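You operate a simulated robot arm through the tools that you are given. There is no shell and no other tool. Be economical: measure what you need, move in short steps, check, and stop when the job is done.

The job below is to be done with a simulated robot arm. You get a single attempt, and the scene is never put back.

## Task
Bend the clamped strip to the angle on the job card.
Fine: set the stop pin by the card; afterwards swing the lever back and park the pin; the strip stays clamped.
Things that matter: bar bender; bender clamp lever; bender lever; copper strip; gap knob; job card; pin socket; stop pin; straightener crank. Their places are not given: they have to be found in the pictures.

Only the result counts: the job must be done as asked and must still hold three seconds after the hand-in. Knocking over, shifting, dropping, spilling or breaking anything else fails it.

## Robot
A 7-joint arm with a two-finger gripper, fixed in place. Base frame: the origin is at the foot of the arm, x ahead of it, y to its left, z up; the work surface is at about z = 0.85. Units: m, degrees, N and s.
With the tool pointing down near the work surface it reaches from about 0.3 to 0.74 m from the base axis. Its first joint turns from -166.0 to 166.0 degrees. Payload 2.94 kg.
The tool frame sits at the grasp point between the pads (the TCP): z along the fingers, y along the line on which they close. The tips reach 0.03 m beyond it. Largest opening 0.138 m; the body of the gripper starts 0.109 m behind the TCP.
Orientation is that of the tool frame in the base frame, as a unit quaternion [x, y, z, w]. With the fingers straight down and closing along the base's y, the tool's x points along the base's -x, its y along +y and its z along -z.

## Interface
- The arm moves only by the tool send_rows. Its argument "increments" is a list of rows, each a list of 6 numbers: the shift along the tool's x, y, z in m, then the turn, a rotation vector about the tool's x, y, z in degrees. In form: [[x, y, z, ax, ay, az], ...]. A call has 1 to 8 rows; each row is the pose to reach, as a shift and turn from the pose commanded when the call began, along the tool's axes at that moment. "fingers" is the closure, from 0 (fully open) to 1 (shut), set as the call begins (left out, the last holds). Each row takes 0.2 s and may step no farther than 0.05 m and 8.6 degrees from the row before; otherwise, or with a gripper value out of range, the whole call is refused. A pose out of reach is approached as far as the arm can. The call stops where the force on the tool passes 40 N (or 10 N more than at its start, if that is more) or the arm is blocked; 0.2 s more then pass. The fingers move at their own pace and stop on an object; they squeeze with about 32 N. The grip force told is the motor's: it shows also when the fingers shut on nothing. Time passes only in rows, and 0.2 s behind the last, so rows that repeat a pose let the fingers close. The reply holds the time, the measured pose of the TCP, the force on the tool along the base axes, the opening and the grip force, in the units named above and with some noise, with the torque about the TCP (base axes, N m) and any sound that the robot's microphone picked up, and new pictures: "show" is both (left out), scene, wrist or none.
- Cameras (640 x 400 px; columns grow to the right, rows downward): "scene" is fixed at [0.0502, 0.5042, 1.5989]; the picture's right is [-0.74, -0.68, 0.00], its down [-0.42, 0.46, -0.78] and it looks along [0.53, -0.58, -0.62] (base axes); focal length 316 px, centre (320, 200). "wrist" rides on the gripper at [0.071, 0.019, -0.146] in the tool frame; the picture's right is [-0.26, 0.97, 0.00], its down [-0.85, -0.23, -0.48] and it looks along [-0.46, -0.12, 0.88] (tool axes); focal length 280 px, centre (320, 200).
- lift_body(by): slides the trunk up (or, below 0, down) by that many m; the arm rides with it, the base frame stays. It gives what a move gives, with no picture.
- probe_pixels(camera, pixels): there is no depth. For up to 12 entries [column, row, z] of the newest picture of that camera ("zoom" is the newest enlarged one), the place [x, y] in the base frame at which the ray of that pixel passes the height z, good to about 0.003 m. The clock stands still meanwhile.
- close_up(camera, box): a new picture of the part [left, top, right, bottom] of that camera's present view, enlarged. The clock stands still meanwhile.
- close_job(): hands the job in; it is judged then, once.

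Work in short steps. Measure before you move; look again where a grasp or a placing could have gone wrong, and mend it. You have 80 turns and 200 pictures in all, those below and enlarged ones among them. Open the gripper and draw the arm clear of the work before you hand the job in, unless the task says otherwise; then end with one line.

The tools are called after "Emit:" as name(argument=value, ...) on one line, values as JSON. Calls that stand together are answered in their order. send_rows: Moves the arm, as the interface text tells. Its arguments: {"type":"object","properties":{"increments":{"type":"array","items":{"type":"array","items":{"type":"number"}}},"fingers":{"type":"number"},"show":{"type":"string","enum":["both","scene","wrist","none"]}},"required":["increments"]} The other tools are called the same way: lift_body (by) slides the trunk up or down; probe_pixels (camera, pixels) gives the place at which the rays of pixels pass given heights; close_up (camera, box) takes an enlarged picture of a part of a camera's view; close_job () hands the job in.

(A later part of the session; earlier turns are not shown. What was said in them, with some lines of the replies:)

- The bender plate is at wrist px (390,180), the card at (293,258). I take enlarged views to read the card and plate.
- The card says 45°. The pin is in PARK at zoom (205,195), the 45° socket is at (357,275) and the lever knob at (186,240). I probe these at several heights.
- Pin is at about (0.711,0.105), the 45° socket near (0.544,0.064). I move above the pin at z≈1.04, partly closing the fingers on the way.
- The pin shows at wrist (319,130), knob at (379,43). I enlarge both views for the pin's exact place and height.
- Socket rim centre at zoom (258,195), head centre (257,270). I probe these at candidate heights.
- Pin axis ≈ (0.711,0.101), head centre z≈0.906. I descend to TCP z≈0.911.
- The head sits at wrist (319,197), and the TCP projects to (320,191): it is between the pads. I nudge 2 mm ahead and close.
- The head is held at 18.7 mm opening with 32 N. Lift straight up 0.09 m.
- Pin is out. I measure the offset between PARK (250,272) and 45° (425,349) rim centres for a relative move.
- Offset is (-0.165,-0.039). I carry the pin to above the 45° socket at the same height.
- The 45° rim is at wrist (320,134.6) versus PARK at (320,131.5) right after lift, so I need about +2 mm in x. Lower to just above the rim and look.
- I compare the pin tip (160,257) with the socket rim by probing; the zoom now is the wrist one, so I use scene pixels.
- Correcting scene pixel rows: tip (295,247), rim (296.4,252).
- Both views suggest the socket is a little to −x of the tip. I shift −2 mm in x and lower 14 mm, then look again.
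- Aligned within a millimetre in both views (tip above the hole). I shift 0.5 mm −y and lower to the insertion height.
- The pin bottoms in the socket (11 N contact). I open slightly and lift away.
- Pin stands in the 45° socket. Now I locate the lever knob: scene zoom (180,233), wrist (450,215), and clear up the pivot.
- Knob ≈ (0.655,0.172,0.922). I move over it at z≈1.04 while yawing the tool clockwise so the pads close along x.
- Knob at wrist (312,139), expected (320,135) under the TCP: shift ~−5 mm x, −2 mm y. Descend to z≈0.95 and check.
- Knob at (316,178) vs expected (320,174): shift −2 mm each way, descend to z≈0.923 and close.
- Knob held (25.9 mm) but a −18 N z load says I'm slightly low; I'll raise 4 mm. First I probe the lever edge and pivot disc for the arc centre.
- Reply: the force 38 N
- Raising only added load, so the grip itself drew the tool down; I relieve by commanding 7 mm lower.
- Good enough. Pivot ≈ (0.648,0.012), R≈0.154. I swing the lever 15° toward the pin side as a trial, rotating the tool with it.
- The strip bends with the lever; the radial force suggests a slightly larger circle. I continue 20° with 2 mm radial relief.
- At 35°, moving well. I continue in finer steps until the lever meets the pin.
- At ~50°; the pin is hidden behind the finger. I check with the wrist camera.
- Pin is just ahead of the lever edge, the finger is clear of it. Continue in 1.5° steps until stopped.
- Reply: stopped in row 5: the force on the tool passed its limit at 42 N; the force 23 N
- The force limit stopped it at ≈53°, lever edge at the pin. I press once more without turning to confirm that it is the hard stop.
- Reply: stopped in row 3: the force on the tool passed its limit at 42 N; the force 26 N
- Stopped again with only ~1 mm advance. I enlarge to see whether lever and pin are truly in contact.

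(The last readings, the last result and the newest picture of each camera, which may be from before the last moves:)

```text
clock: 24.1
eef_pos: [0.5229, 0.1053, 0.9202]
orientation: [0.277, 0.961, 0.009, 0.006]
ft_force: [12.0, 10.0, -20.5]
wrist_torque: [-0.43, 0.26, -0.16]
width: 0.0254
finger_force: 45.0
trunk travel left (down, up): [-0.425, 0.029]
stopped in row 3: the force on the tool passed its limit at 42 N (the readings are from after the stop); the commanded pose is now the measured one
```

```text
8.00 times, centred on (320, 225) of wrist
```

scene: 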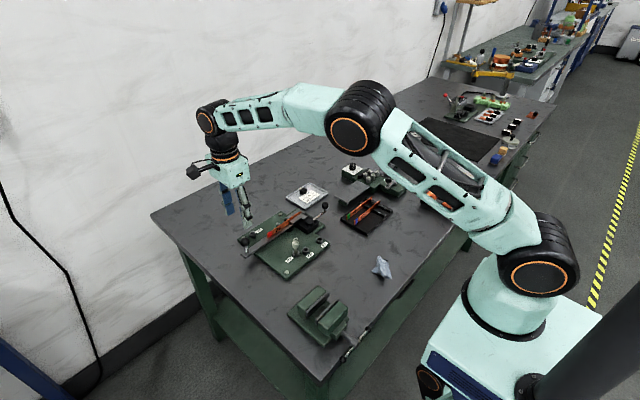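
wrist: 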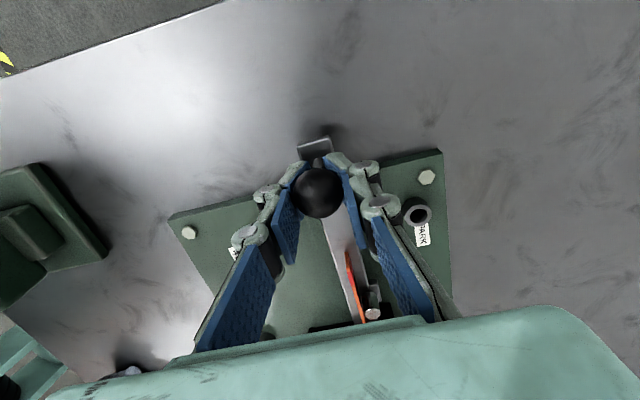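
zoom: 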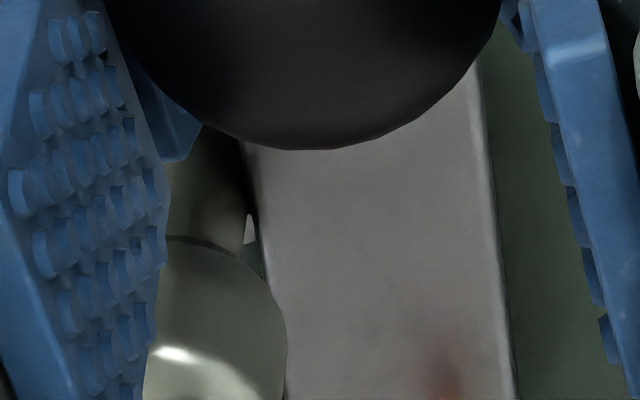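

The shank touches the lever edge: hard stop reached. Now I swing the lever back along the fitted circle (pivot ≈ (0.649,0.005), R≈0.1615), first to 25°.

Emit:
send_rows(increments=[[-0.001, 0.0098, 0, 0, 0, 3], [-0.0026, 0.0181, 0, 0, 0, 7], [-0.0063, 0.0317, 0, 0, 0, 13], [-0.0111, 0.045, 0, 0, 0, 18], [-0.0171, 0.0578, 0, 0, 0, 24], [-0.0241, 0.0699, 0, 0, 0, 30], [-0.0241, 0.0699, 0, 0, 0, 30]], show="none")

Emit:
close_up(camera="scene", box=[230, 190, 340, 275])

```text
clock: 25.7
eef_pos: [0.5792, 0.1505, 0.9195]
orientation: [0.517, 0.856, 0.008, 0.002]
ft_force: [3.3, -2.4, -31.6]
wrist_torque: [-0.58, -0.14, 0.36]
width: 0.0252
finger_force: 44.9
trunk travel left (down, up): [-0.425, 0.029]
```

```text
4.71 times, centred on (285, 232) of scene
```

zoom: 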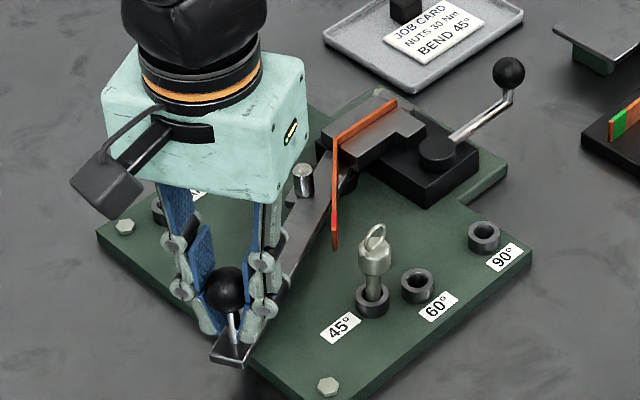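

The bend looks good and the lever follows. I swing the rest to the start position, relieving z by 4 mm.

Emit:
send_rows(increments=[[-0.0012, 0.0158, 0.004, 0, 0, 6], [-0.0037, 0.0297, 0.004, 0, 0, 11], [-0.0075, 0.0433, 0.004, 0, 0, 17], [-0.0123, 0.0565, 0.004, 0, 0, 22], [-0.0188, 0.0702, 0.004, 0, 0, 27.7], [-0.0188, 0.0702, 0.004, 0, 0, 27.7]], show="none")

Emit:
close_up(camera="scene", box=[220, 185, 340, 275])

```text
clock: 27.1
eef_pos: [0.6488, 0.1664, 0.9197]
orientation: [0.707, 0.707, 0.008, 0.0]
ft_force: [2.6, -3.6, -12.3]
wrist_torque: [-0.65, 0.18, 0.32]
width: 0.0252
finger_force: 45.0
trunk travel left (down, up): [-0.425, 0.029]
```

```text
4.44 times, centred on (280, 230) of scene
```

zoom: 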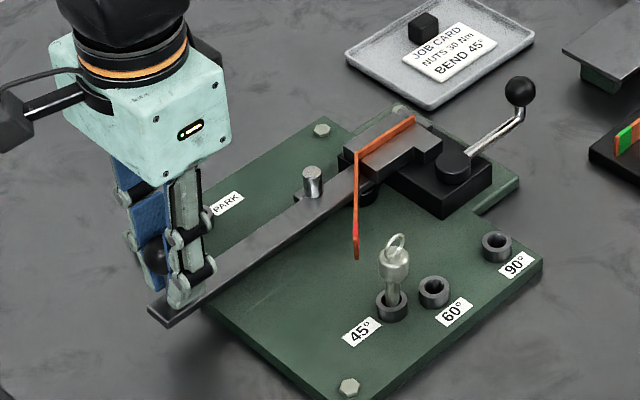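

Lever is back. I probe the strip's top edge, bend corner (357,152) to tip (355,237), and the clamped part end (414,117), to measure the bend.

Emit:
probe_pixels(camera="zoom", pixels=[[357, 152, 0.9], [357, 152, 0.9], [355, 237, 0.9], [355, 237, 0.9], [414, 117, 0.9], [414, 117, 0.9], [155, 318, 0.876], [167, 327, 0.876], [150, 307, 0.876]])

Emit:
close_up(camera="scene", box=[285, 200, 325, 250])

```text
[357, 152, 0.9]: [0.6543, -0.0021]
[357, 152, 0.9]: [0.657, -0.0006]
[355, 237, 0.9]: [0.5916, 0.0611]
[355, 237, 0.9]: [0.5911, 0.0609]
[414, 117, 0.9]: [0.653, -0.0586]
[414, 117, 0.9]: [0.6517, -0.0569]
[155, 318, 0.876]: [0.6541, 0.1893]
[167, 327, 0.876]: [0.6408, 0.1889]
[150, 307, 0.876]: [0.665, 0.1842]
```

```text
8.00 times, centred on (305, 225) of scene
```

zoom: 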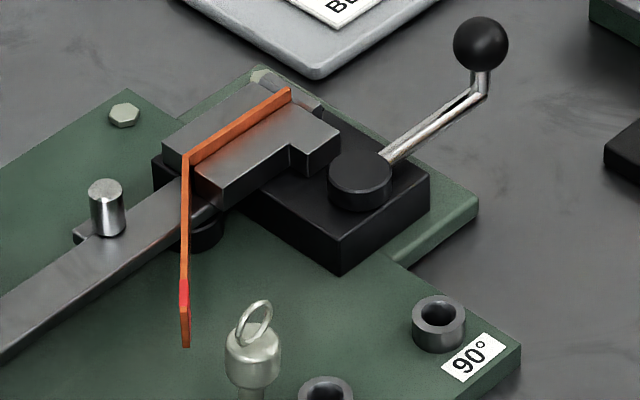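

Strip angle ≈ 45–46°. Now I release the knob and lift.

Emit:
send_rows(increments=[[0, 0, 0, 0, 0, 0], [0, 0, 0, 0, 0, 0], [0, 0, 0, 0, 0, 0], [0, 0, -0.03, 0, 0, 0], [0, 0, -0.07, 0, 0, 0], [0, 0, -0.11, 0, 0, 0], [0, 0, -0.11, 0, 0, 0]], fingers=0.5, show="wrist")

Emit:
close_up(camera="scene", box=[220, 175, 350, 290])

```text
clock: 28.7
eef_pos: [0.6463, 0.164, 1.0296]
orientation: [0.707, 0.707, 0.009, 0.001]
ft_force: [-0.8, -0.3, -0.1]
wrist_torque: [0.0, -0.02, 0.01]
width: 0.0689
finger_force: 0.1
trunk travel left (down, up): [-0.425, 0.029]
```

wrist: 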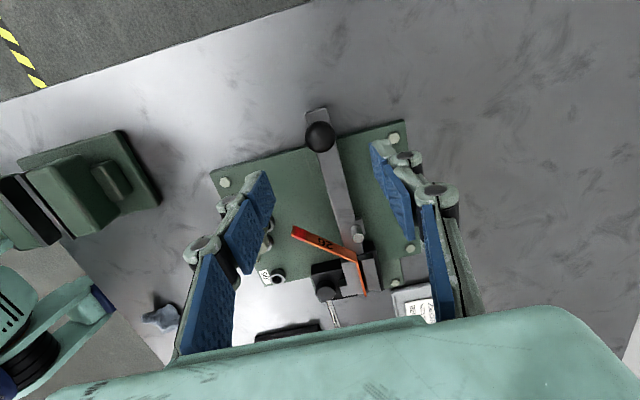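

```text
3.48 times, centred on (285, 232) of scene
```

zoom: 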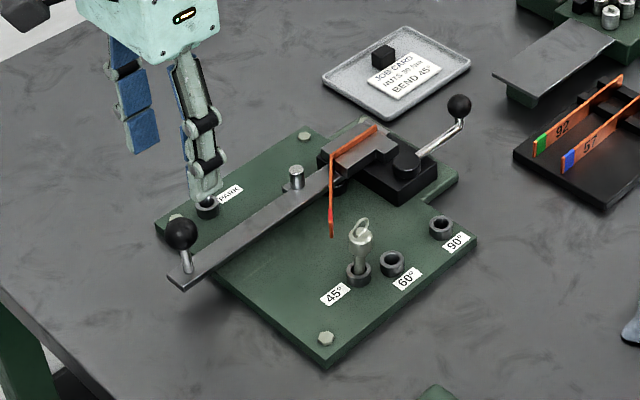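

Lever knob is back at its original pixel (181,233). Now I undo the small tilt, then yaw back and go above the pin.

Emit:
send_rows(increments=[[0, 0, -0.01, 0.81, -0.65, 0], [0, 0, -0.01, 0.81, -0.65, 0]], show="none")

Emit:
send_rows(increments=[[-0.012, -0.012, 0, 0, 0, -8.5], [-0.025, -0.025, 0, 0, 0, -17], [-0.037, -0.037, 0, 0, 0, -25.5], [-0.05, -0.05, 0, 0, 0, -34], [-0.062, -0.062, 0, 0, 0, -42.5], [-0.075, -0.075, 0, 0, 0, -51], [-0.088, -0.088, 0, 0, 0, -59.5], [-0.1, -0.1, 0, 0, 0, -68]], show="none")

Emit:
send_rows(increments=[[0, 0, 0, 0, 0, -8], [0, 0, 0, 0, 0, -16], [0, 0, 0, 0, 0, -22], [0, 0, 0, 0, 0, -22]], show="wrist")

```text
clock: 29.3
eef_pos: [0.6465, 0.1654, 1.0389]
orientation: [0.707, 0.707, 0.001, 0.0]
ft_force: [0.0, 0.5, 0.1]
wrist_torque: [0.01, 0.0, -0.02]
width: 0.0689
finger_force: 0.2
trunk travel left (down, up): [-0.425, 0.029]
```

```text
clock: 31.1
eef_pos: [0.5458, 0.0639, 1.0395]
orientation: [0.188, 0.982, 0.002, 0.002]
ft_force: [0.3, 0.0, 0.8]
wrist_torque: [0.02, -0.02, 0.0]
width: 0.0692
finger_force: 0.2
trunk travel left (down, up): [-0.425, 0.029]
```

```text
clock: 32.1
eef_pos: [0.5469, 0.0644, 1.0414]
orientation: [-0.002, 1.0, 0.001, 0.001]
ft_force: [0.7, 0.2, -0.2]
wrist_torque: [0.01, 0.0, 0.0]
width: 0.0691
finger_force: 0.0
trunk travel left (down, up): [-0.425, 0.029]
```

wrist: 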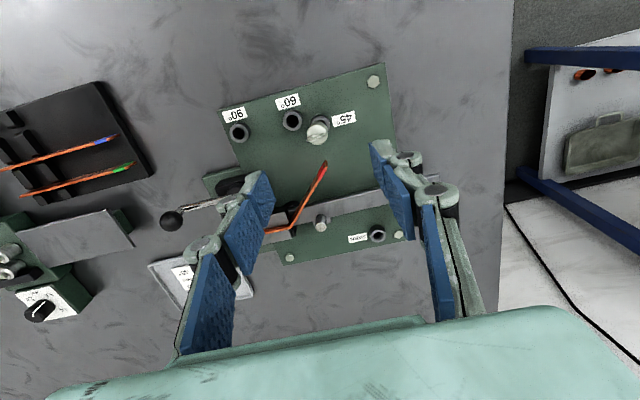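

Pin head at (318,131), expected (320,130): aligned. I narrow the fingers and descend to z≈0.911.

Emit:
send_rows(increments=[[0, -0.001, 0.04, 0, 0, 0], [0, -0.001, 0.075, 0, 0, 0], [0, -0.001, 0.095, 0, 0, 0], [0, -0.001, 0.11, 0, 0, 0], [0, -0.001, 0.131, 0, 0, 0], [0, -0.001, 0.131, 0, 0, 0]], fingers=0.68, show="wrist")

Emit:
close_up(camera="scene", box=[265, 205, 345, 265])

```text
clock: 33.5
eef_pos: [0.5455, 0.0632, 0.9092]
orientation: [-0.001, 1.0, 0.001, 0.001]
ft_force: [-0.4, -0.5, -0.2]
wrist_torque: [-0.02, 0.02, 0.01]
width: 0.044
finger_force: 0.1
trunk travel left (down, up): [-0.425, 0.029]
```

wrist: 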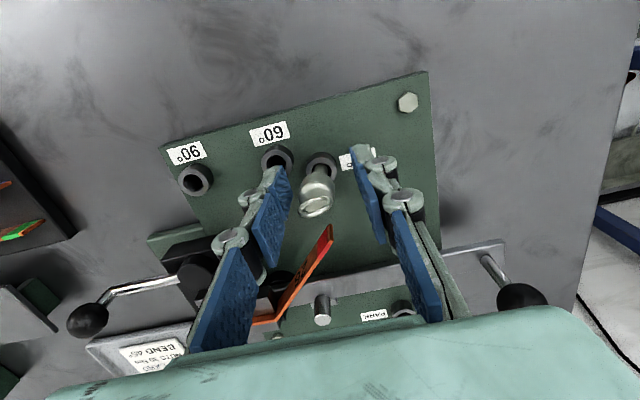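

```text
6.67 times, centred on (305, 235) of scene
```

zoom: 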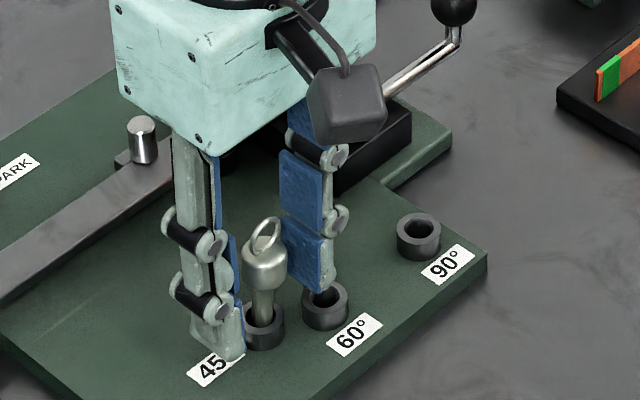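

The head (315,192) is between the pads. Close, then lift straight up.

Emit:
send_rows(increments=[[0, 0, 0, 0, 0, 0], [0, 0, 0, 0, 0, 0], [0, 0, 0, 0, 0, 0], [0, 0, 0, 0, 0, 0]], fingers=1, show="none")

Emit:
send_rows(increments=[[0, 0, -0.02, 0, 0, 0], [0, 0, -0.04, 0, 0, 0], [0, 0, -0.065, 0, 0, 0], [0, 0, -0.09, 0, 0, 0], [0, 0, -0.09, 0, 0, 0]], show="wrist")

Emit:
close_up(camera="scene", box=[255, 185, 345, 265])

```text
clock: 34.5
eef_pos: [0.5458, 0.064, 0.9105]
orientation: [-0.001, 1.0, 0.0, 0.0]
ft_force: [0.3, -0.6, -0.6]
wrist_torque: [-0.01, 0.02, -0.01]
width: 0.0186
finger_force: 31.9
trunk travel left (down, up): [-0.425, 0.029]
```

```text
clock: 35.7
eef_pos: [0.547, 0.0637, 1.0003]
orientation: [-0.001, 1.0, 0.001, 0.0]
ft_force: [0.5, -0.7, -0.1]
wrist_torque: [-0.01, 0.0, 0.0]
width: 0.0184
finger_force: 32.1
trunk travel left (down, up): [-0.425, 0.029]
```

wrist: 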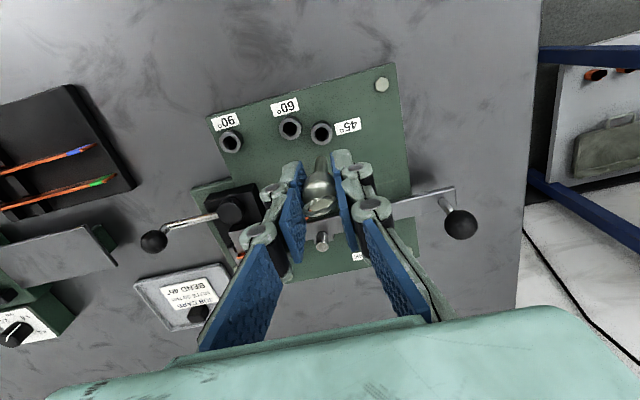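

```text
5.00 times, centred on (300, 225) of scene
```

zoom: 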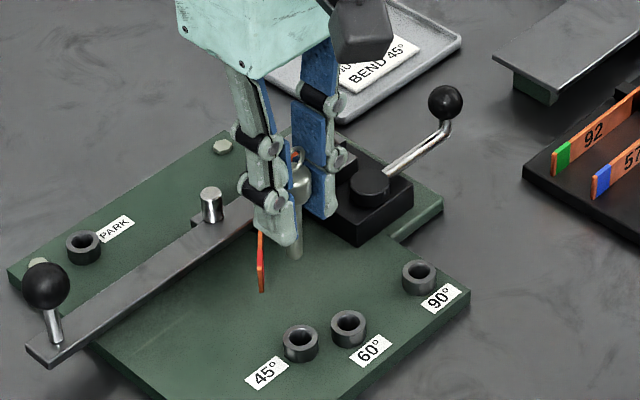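

Pin is up (tip ≈ 0.94). I carry it back to PARK with +10 mm height, and inspect.

Emit:
send_rows(increments=[[-0.02, 0.005, -0.01, 0, 0, 0], [-0.06, 0.014, -0.01, 0, 0, 0], [-0.1, 0.0235, -0.01, 0, 0, 0], [-0.135, 0.032, -0.01, 0, 0, 0], [-0.165, 0.039, -0.01, 0, 0, 0], [-0.165, 0.039, 0.02, 0, 0, 0], [-0.165, 0.039, 0.044, 0, 0, 0], [-0.165, 0.039, 0.044, 0, 0, 0]], show="none")

Emit:
close_up(camera="scene", box=[230, 205, 290, 255])

Emit:
close_up(camera="wrist", box=[264, 110, 376, 180])

```text
clock: 37.5
eef_pos: [0.7114, 0.1035, 0.9556]
orientation: [-0.001, 1.0, 0.001, 0.001]
ft_force: [-0.4, 0.0, -0.2]
wrist_torque: [-0.02, -0.01, -0.01]
width: 0.0189
finger_force: 31.9
trunk travel left (down, up): [-0.425, 0.029]
```

```text
8.00 times, centred on (260, 230) of scene
```

zoom: 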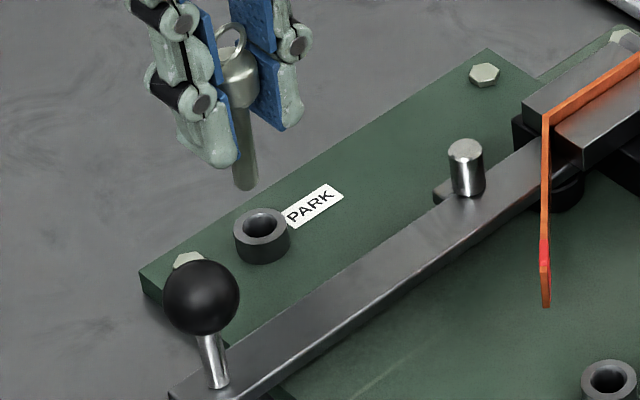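

```text
5.71 times, centred on (320, 145) of wrist
```

zoom: 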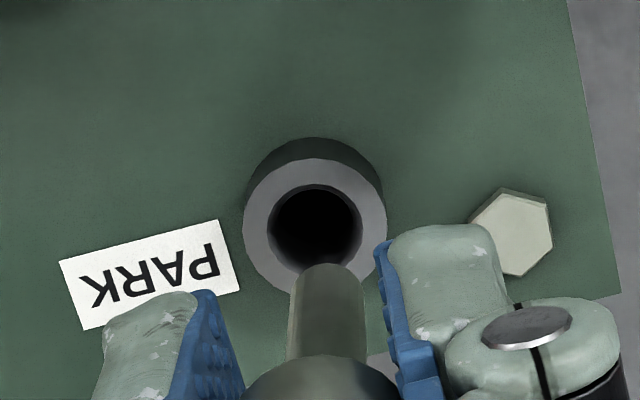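

The tip (328) is right of the hole (315): about 1.5 mm too far +y, and ~0.8 mm too far +x. I correct, lower 12 mm and check.

Emit:
send_rows(increments=[[0.0008, -0.0015, 0.006, 0, 0, 0], [0.0008, -0.0015, 0.012, 0, 0, 0], [0.0008, -0.0015, 0.012, 0, 0, 0]], show="none")

Emit:
close_up(camera="scene", box=[234, 212, 274, 247])

Emit:
close_up(camera="wrist", box=[280, 130, 360, 180])

```text
clock: 38.3
eef_pos: [0.7098, 0.1005, 0.9428]
orientation: [-0.001, 1.0, 0.001, 0.002]
ft_force: [0.9, 0.1, -0.4]
wrist_torque: [0.02, -0.03, -0.03]
width: 0.0185
finger_force: 32.1
trunk travel left (down, up): [-0.425, 0.029]
```

```text
11.43 times, centred on (254, 230) of scene
```

zoom: 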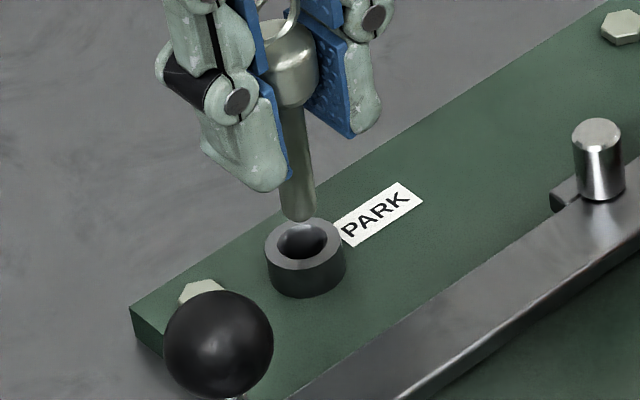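

```text
8.00 times, centred on (320, 155) of wrist
```

zoom: 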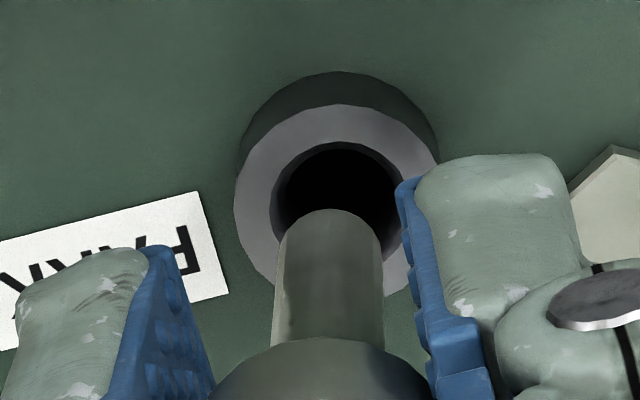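

Nearly aligned: hole (337) vs tip (330). Shift +0.6 mm y, −0.4 mm x, and insert.

Emit:
send_rows(increments=[[0.0004, 0.0006, 0.008, 0, 0, 0], [0.0004, 0.0006, 0.016, 0, 0, 0], [0.0004, 0.0006, 0.024, 0, 0, 0], [0.0004, 0.0006, 0.032, 0, 0, 0], [0.0004, 0.0006, 0.032, 0, 0, 0]], show="none")

Emit:
close_up(camera="scene", box=[234, 212, 274, 247])

```text
clock: 39.5
eef_pos: [0.7107, 0.0993, 0.9118]
orientation: [-0.001, 1.0, 0.002, 0.001]
ft_force: [1.1, 1.9, -1.0]
wrist_torque: [0.06, -0.05, 0.02]
width: 0.0186
finger_force: 31.9
trunk travel left (down, up): [-0.425, 0.029]
```

```text
11.43 times, centred on (254, 230) of scene
```

zoom: 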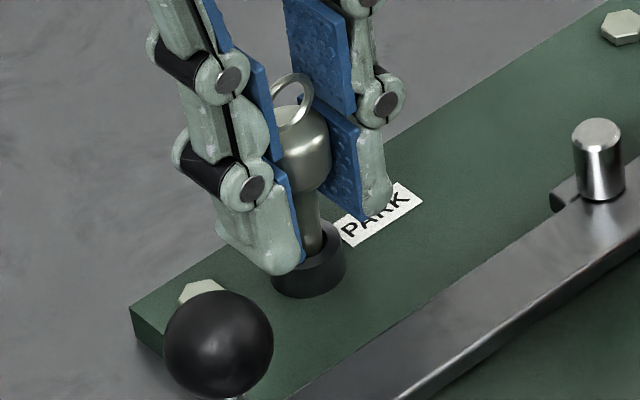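

In the socket. I press 2 mm more to seat it, then release and lift.

Emit:
send_rows(increments=[[0, 0, 0.0015, 0, 0, 0], [0, 0, 0.003, 0, 0, 0], [0, 0, 0.003, 0, 0, 0]], show="none")

Emit:
send_rows(increments=[[0, 0, 0, 0, 0, 0], [0, 0, 0, 0, 0, 0], [0, 0, 0, 0, 0, 0], [0, 0, -0.03, 0, 0, 0], [0, 0, -0.07, 0, 0, 0], [0, 0, -0.11, 0, 0, 0], [0.04, 0, -0.14, 0, 0, 0], [0.08, -0.02, -0.16, 0, 0, 0]], fingers=0.6)

Emit:
close_up(camera="scene", box=[220, 175, 350, 290])

```text
clock: 40.3
eef_pos: [0.7105, 0.1009, 0.9091]
orientation: [-0.001, 1.0, 0.001, 0.002]
ft_force: [-0.6, 0.6, 2.1]
wrist_torque: [0.04, 0.02, 0.03]
width: 0.0185
finger_force: 31.8
trunk travel left (down, up): [-0.425, 0.029]
```

```text
clock: 42.1
eef_pos: [0.6286, 0.0818, 1.0721]
orientation: [0.0, 1.0, 0.001, 0.002]
ft_force: [0.1, -0.9, -0.6]
wrist_torque: [0.0, -0.04, 0.0]
width: 0.055
finger_force: 0.1
trunk travel left (down, up): [-0.425, 0.029]
```

scene: 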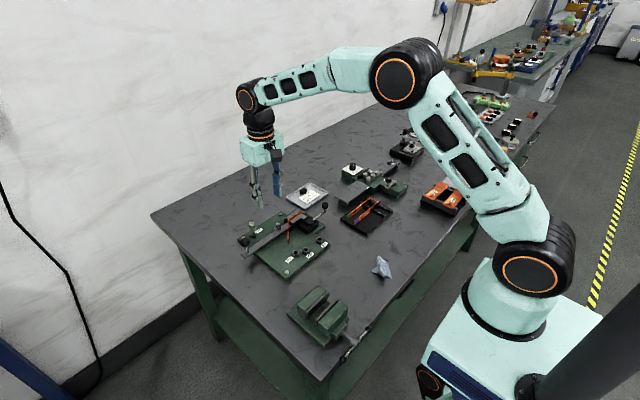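
wrist: 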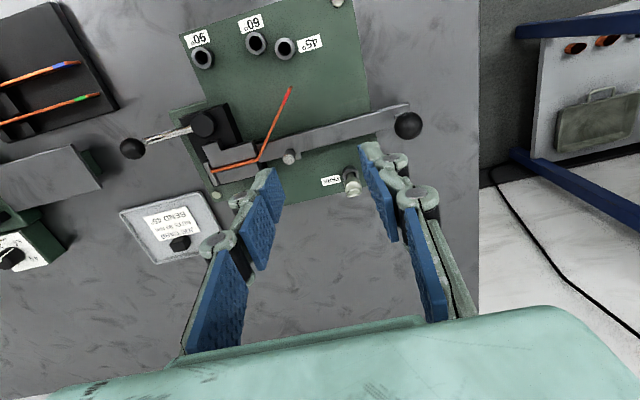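

```text
3.48 times, centred on (285, 232) of scene
```

zoom: 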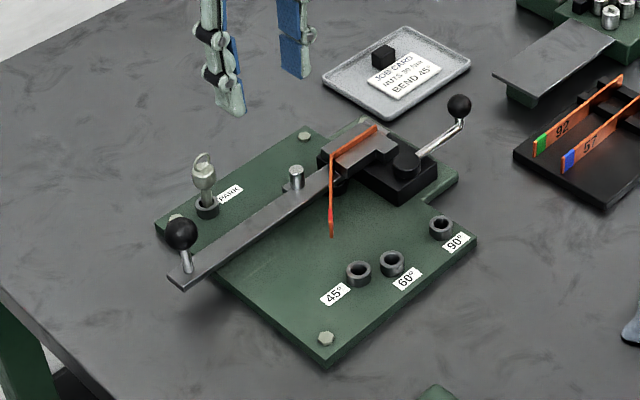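

Pin parked, lever home. I verify the bend angle from the wrist view.

Emit:
close_up(camera="wrist", box=[190, 75, 310, 185])

```text
3.64 times, centred on (250, 130) of wrist
```

zoom: 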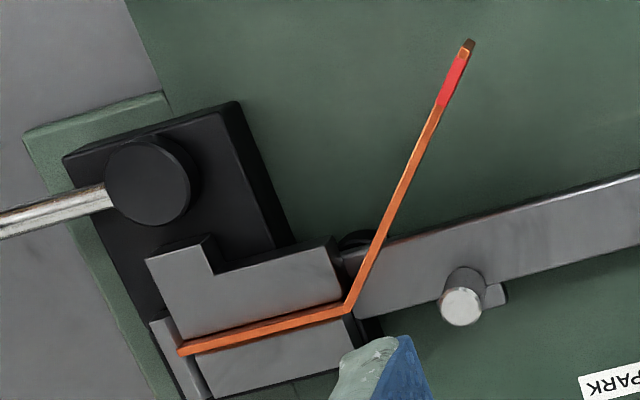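

Emit:
probe_pixels(camera="zoom", pixels=[[181, 350, 0.9], [181, 350, 0.9], [181, 350, 0.9], [347, 309, 0.9], [347, 309, 0.9], [347, 309, 0.9], [467, 46, 0.9], [467, 46, 0.9], [467, 46, 0.9], [418, 150, 0.9], [418, 150, 0.9]])

```text
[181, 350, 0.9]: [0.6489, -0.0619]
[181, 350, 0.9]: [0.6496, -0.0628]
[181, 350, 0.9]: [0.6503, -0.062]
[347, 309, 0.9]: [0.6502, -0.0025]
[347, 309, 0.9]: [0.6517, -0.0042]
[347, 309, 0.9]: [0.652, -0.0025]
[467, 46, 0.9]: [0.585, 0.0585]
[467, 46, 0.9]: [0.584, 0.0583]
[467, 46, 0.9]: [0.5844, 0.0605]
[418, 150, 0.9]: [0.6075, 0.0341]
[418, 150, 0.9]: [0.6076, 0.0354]
```

The pin went into the 45° socket and the lever was pressed to its hard stop; measured bend is about 45–49° within probe error. Pin is parked, lever is home, strip still clamped. I open the hand and draw back before handing in.

Emit:
send_rows(increments=[[0.04, -0.01, -0.02, 0, 0, 0], [0.08, -0.02, -0.04, 0, 0, 0], [0.12, -0.03, -0.06, 0, 0, 0], [0.15, -0.04, -0.08, 0, 0, 0], [0.15, -0.04, -0.08, 0, 0, 0]], fingers=0, show="scene")

Emit:
close_job()

```text
clock: 43.3
eef_pos: [0.4789, 0.0415, 1.1475]
orientation: [-0.001, 1.0, 0.001, 0.0]
ft_force: [0.0, -0.1, 0.2]
wrist_torque: [0.02, 0.0, 0.03]
width: 0.1381
finger_force: 0.1
trunk travel left (down, up): [-0.425, 0.029]
```

scene: 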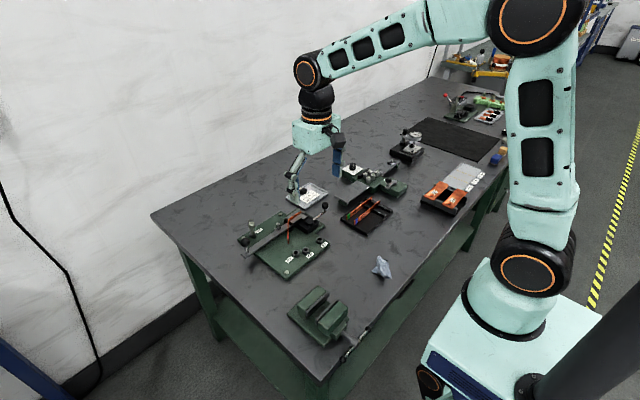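

```text
The job is handed in.
```

I bent the strip against the stop pin in the 45° socket and handed the job in; my rough camera measurement of the bend is 45–49°, so exactly 45° is not confirmed. The lever is back at its start position, the pin is in PARK and the strip is still clamped.
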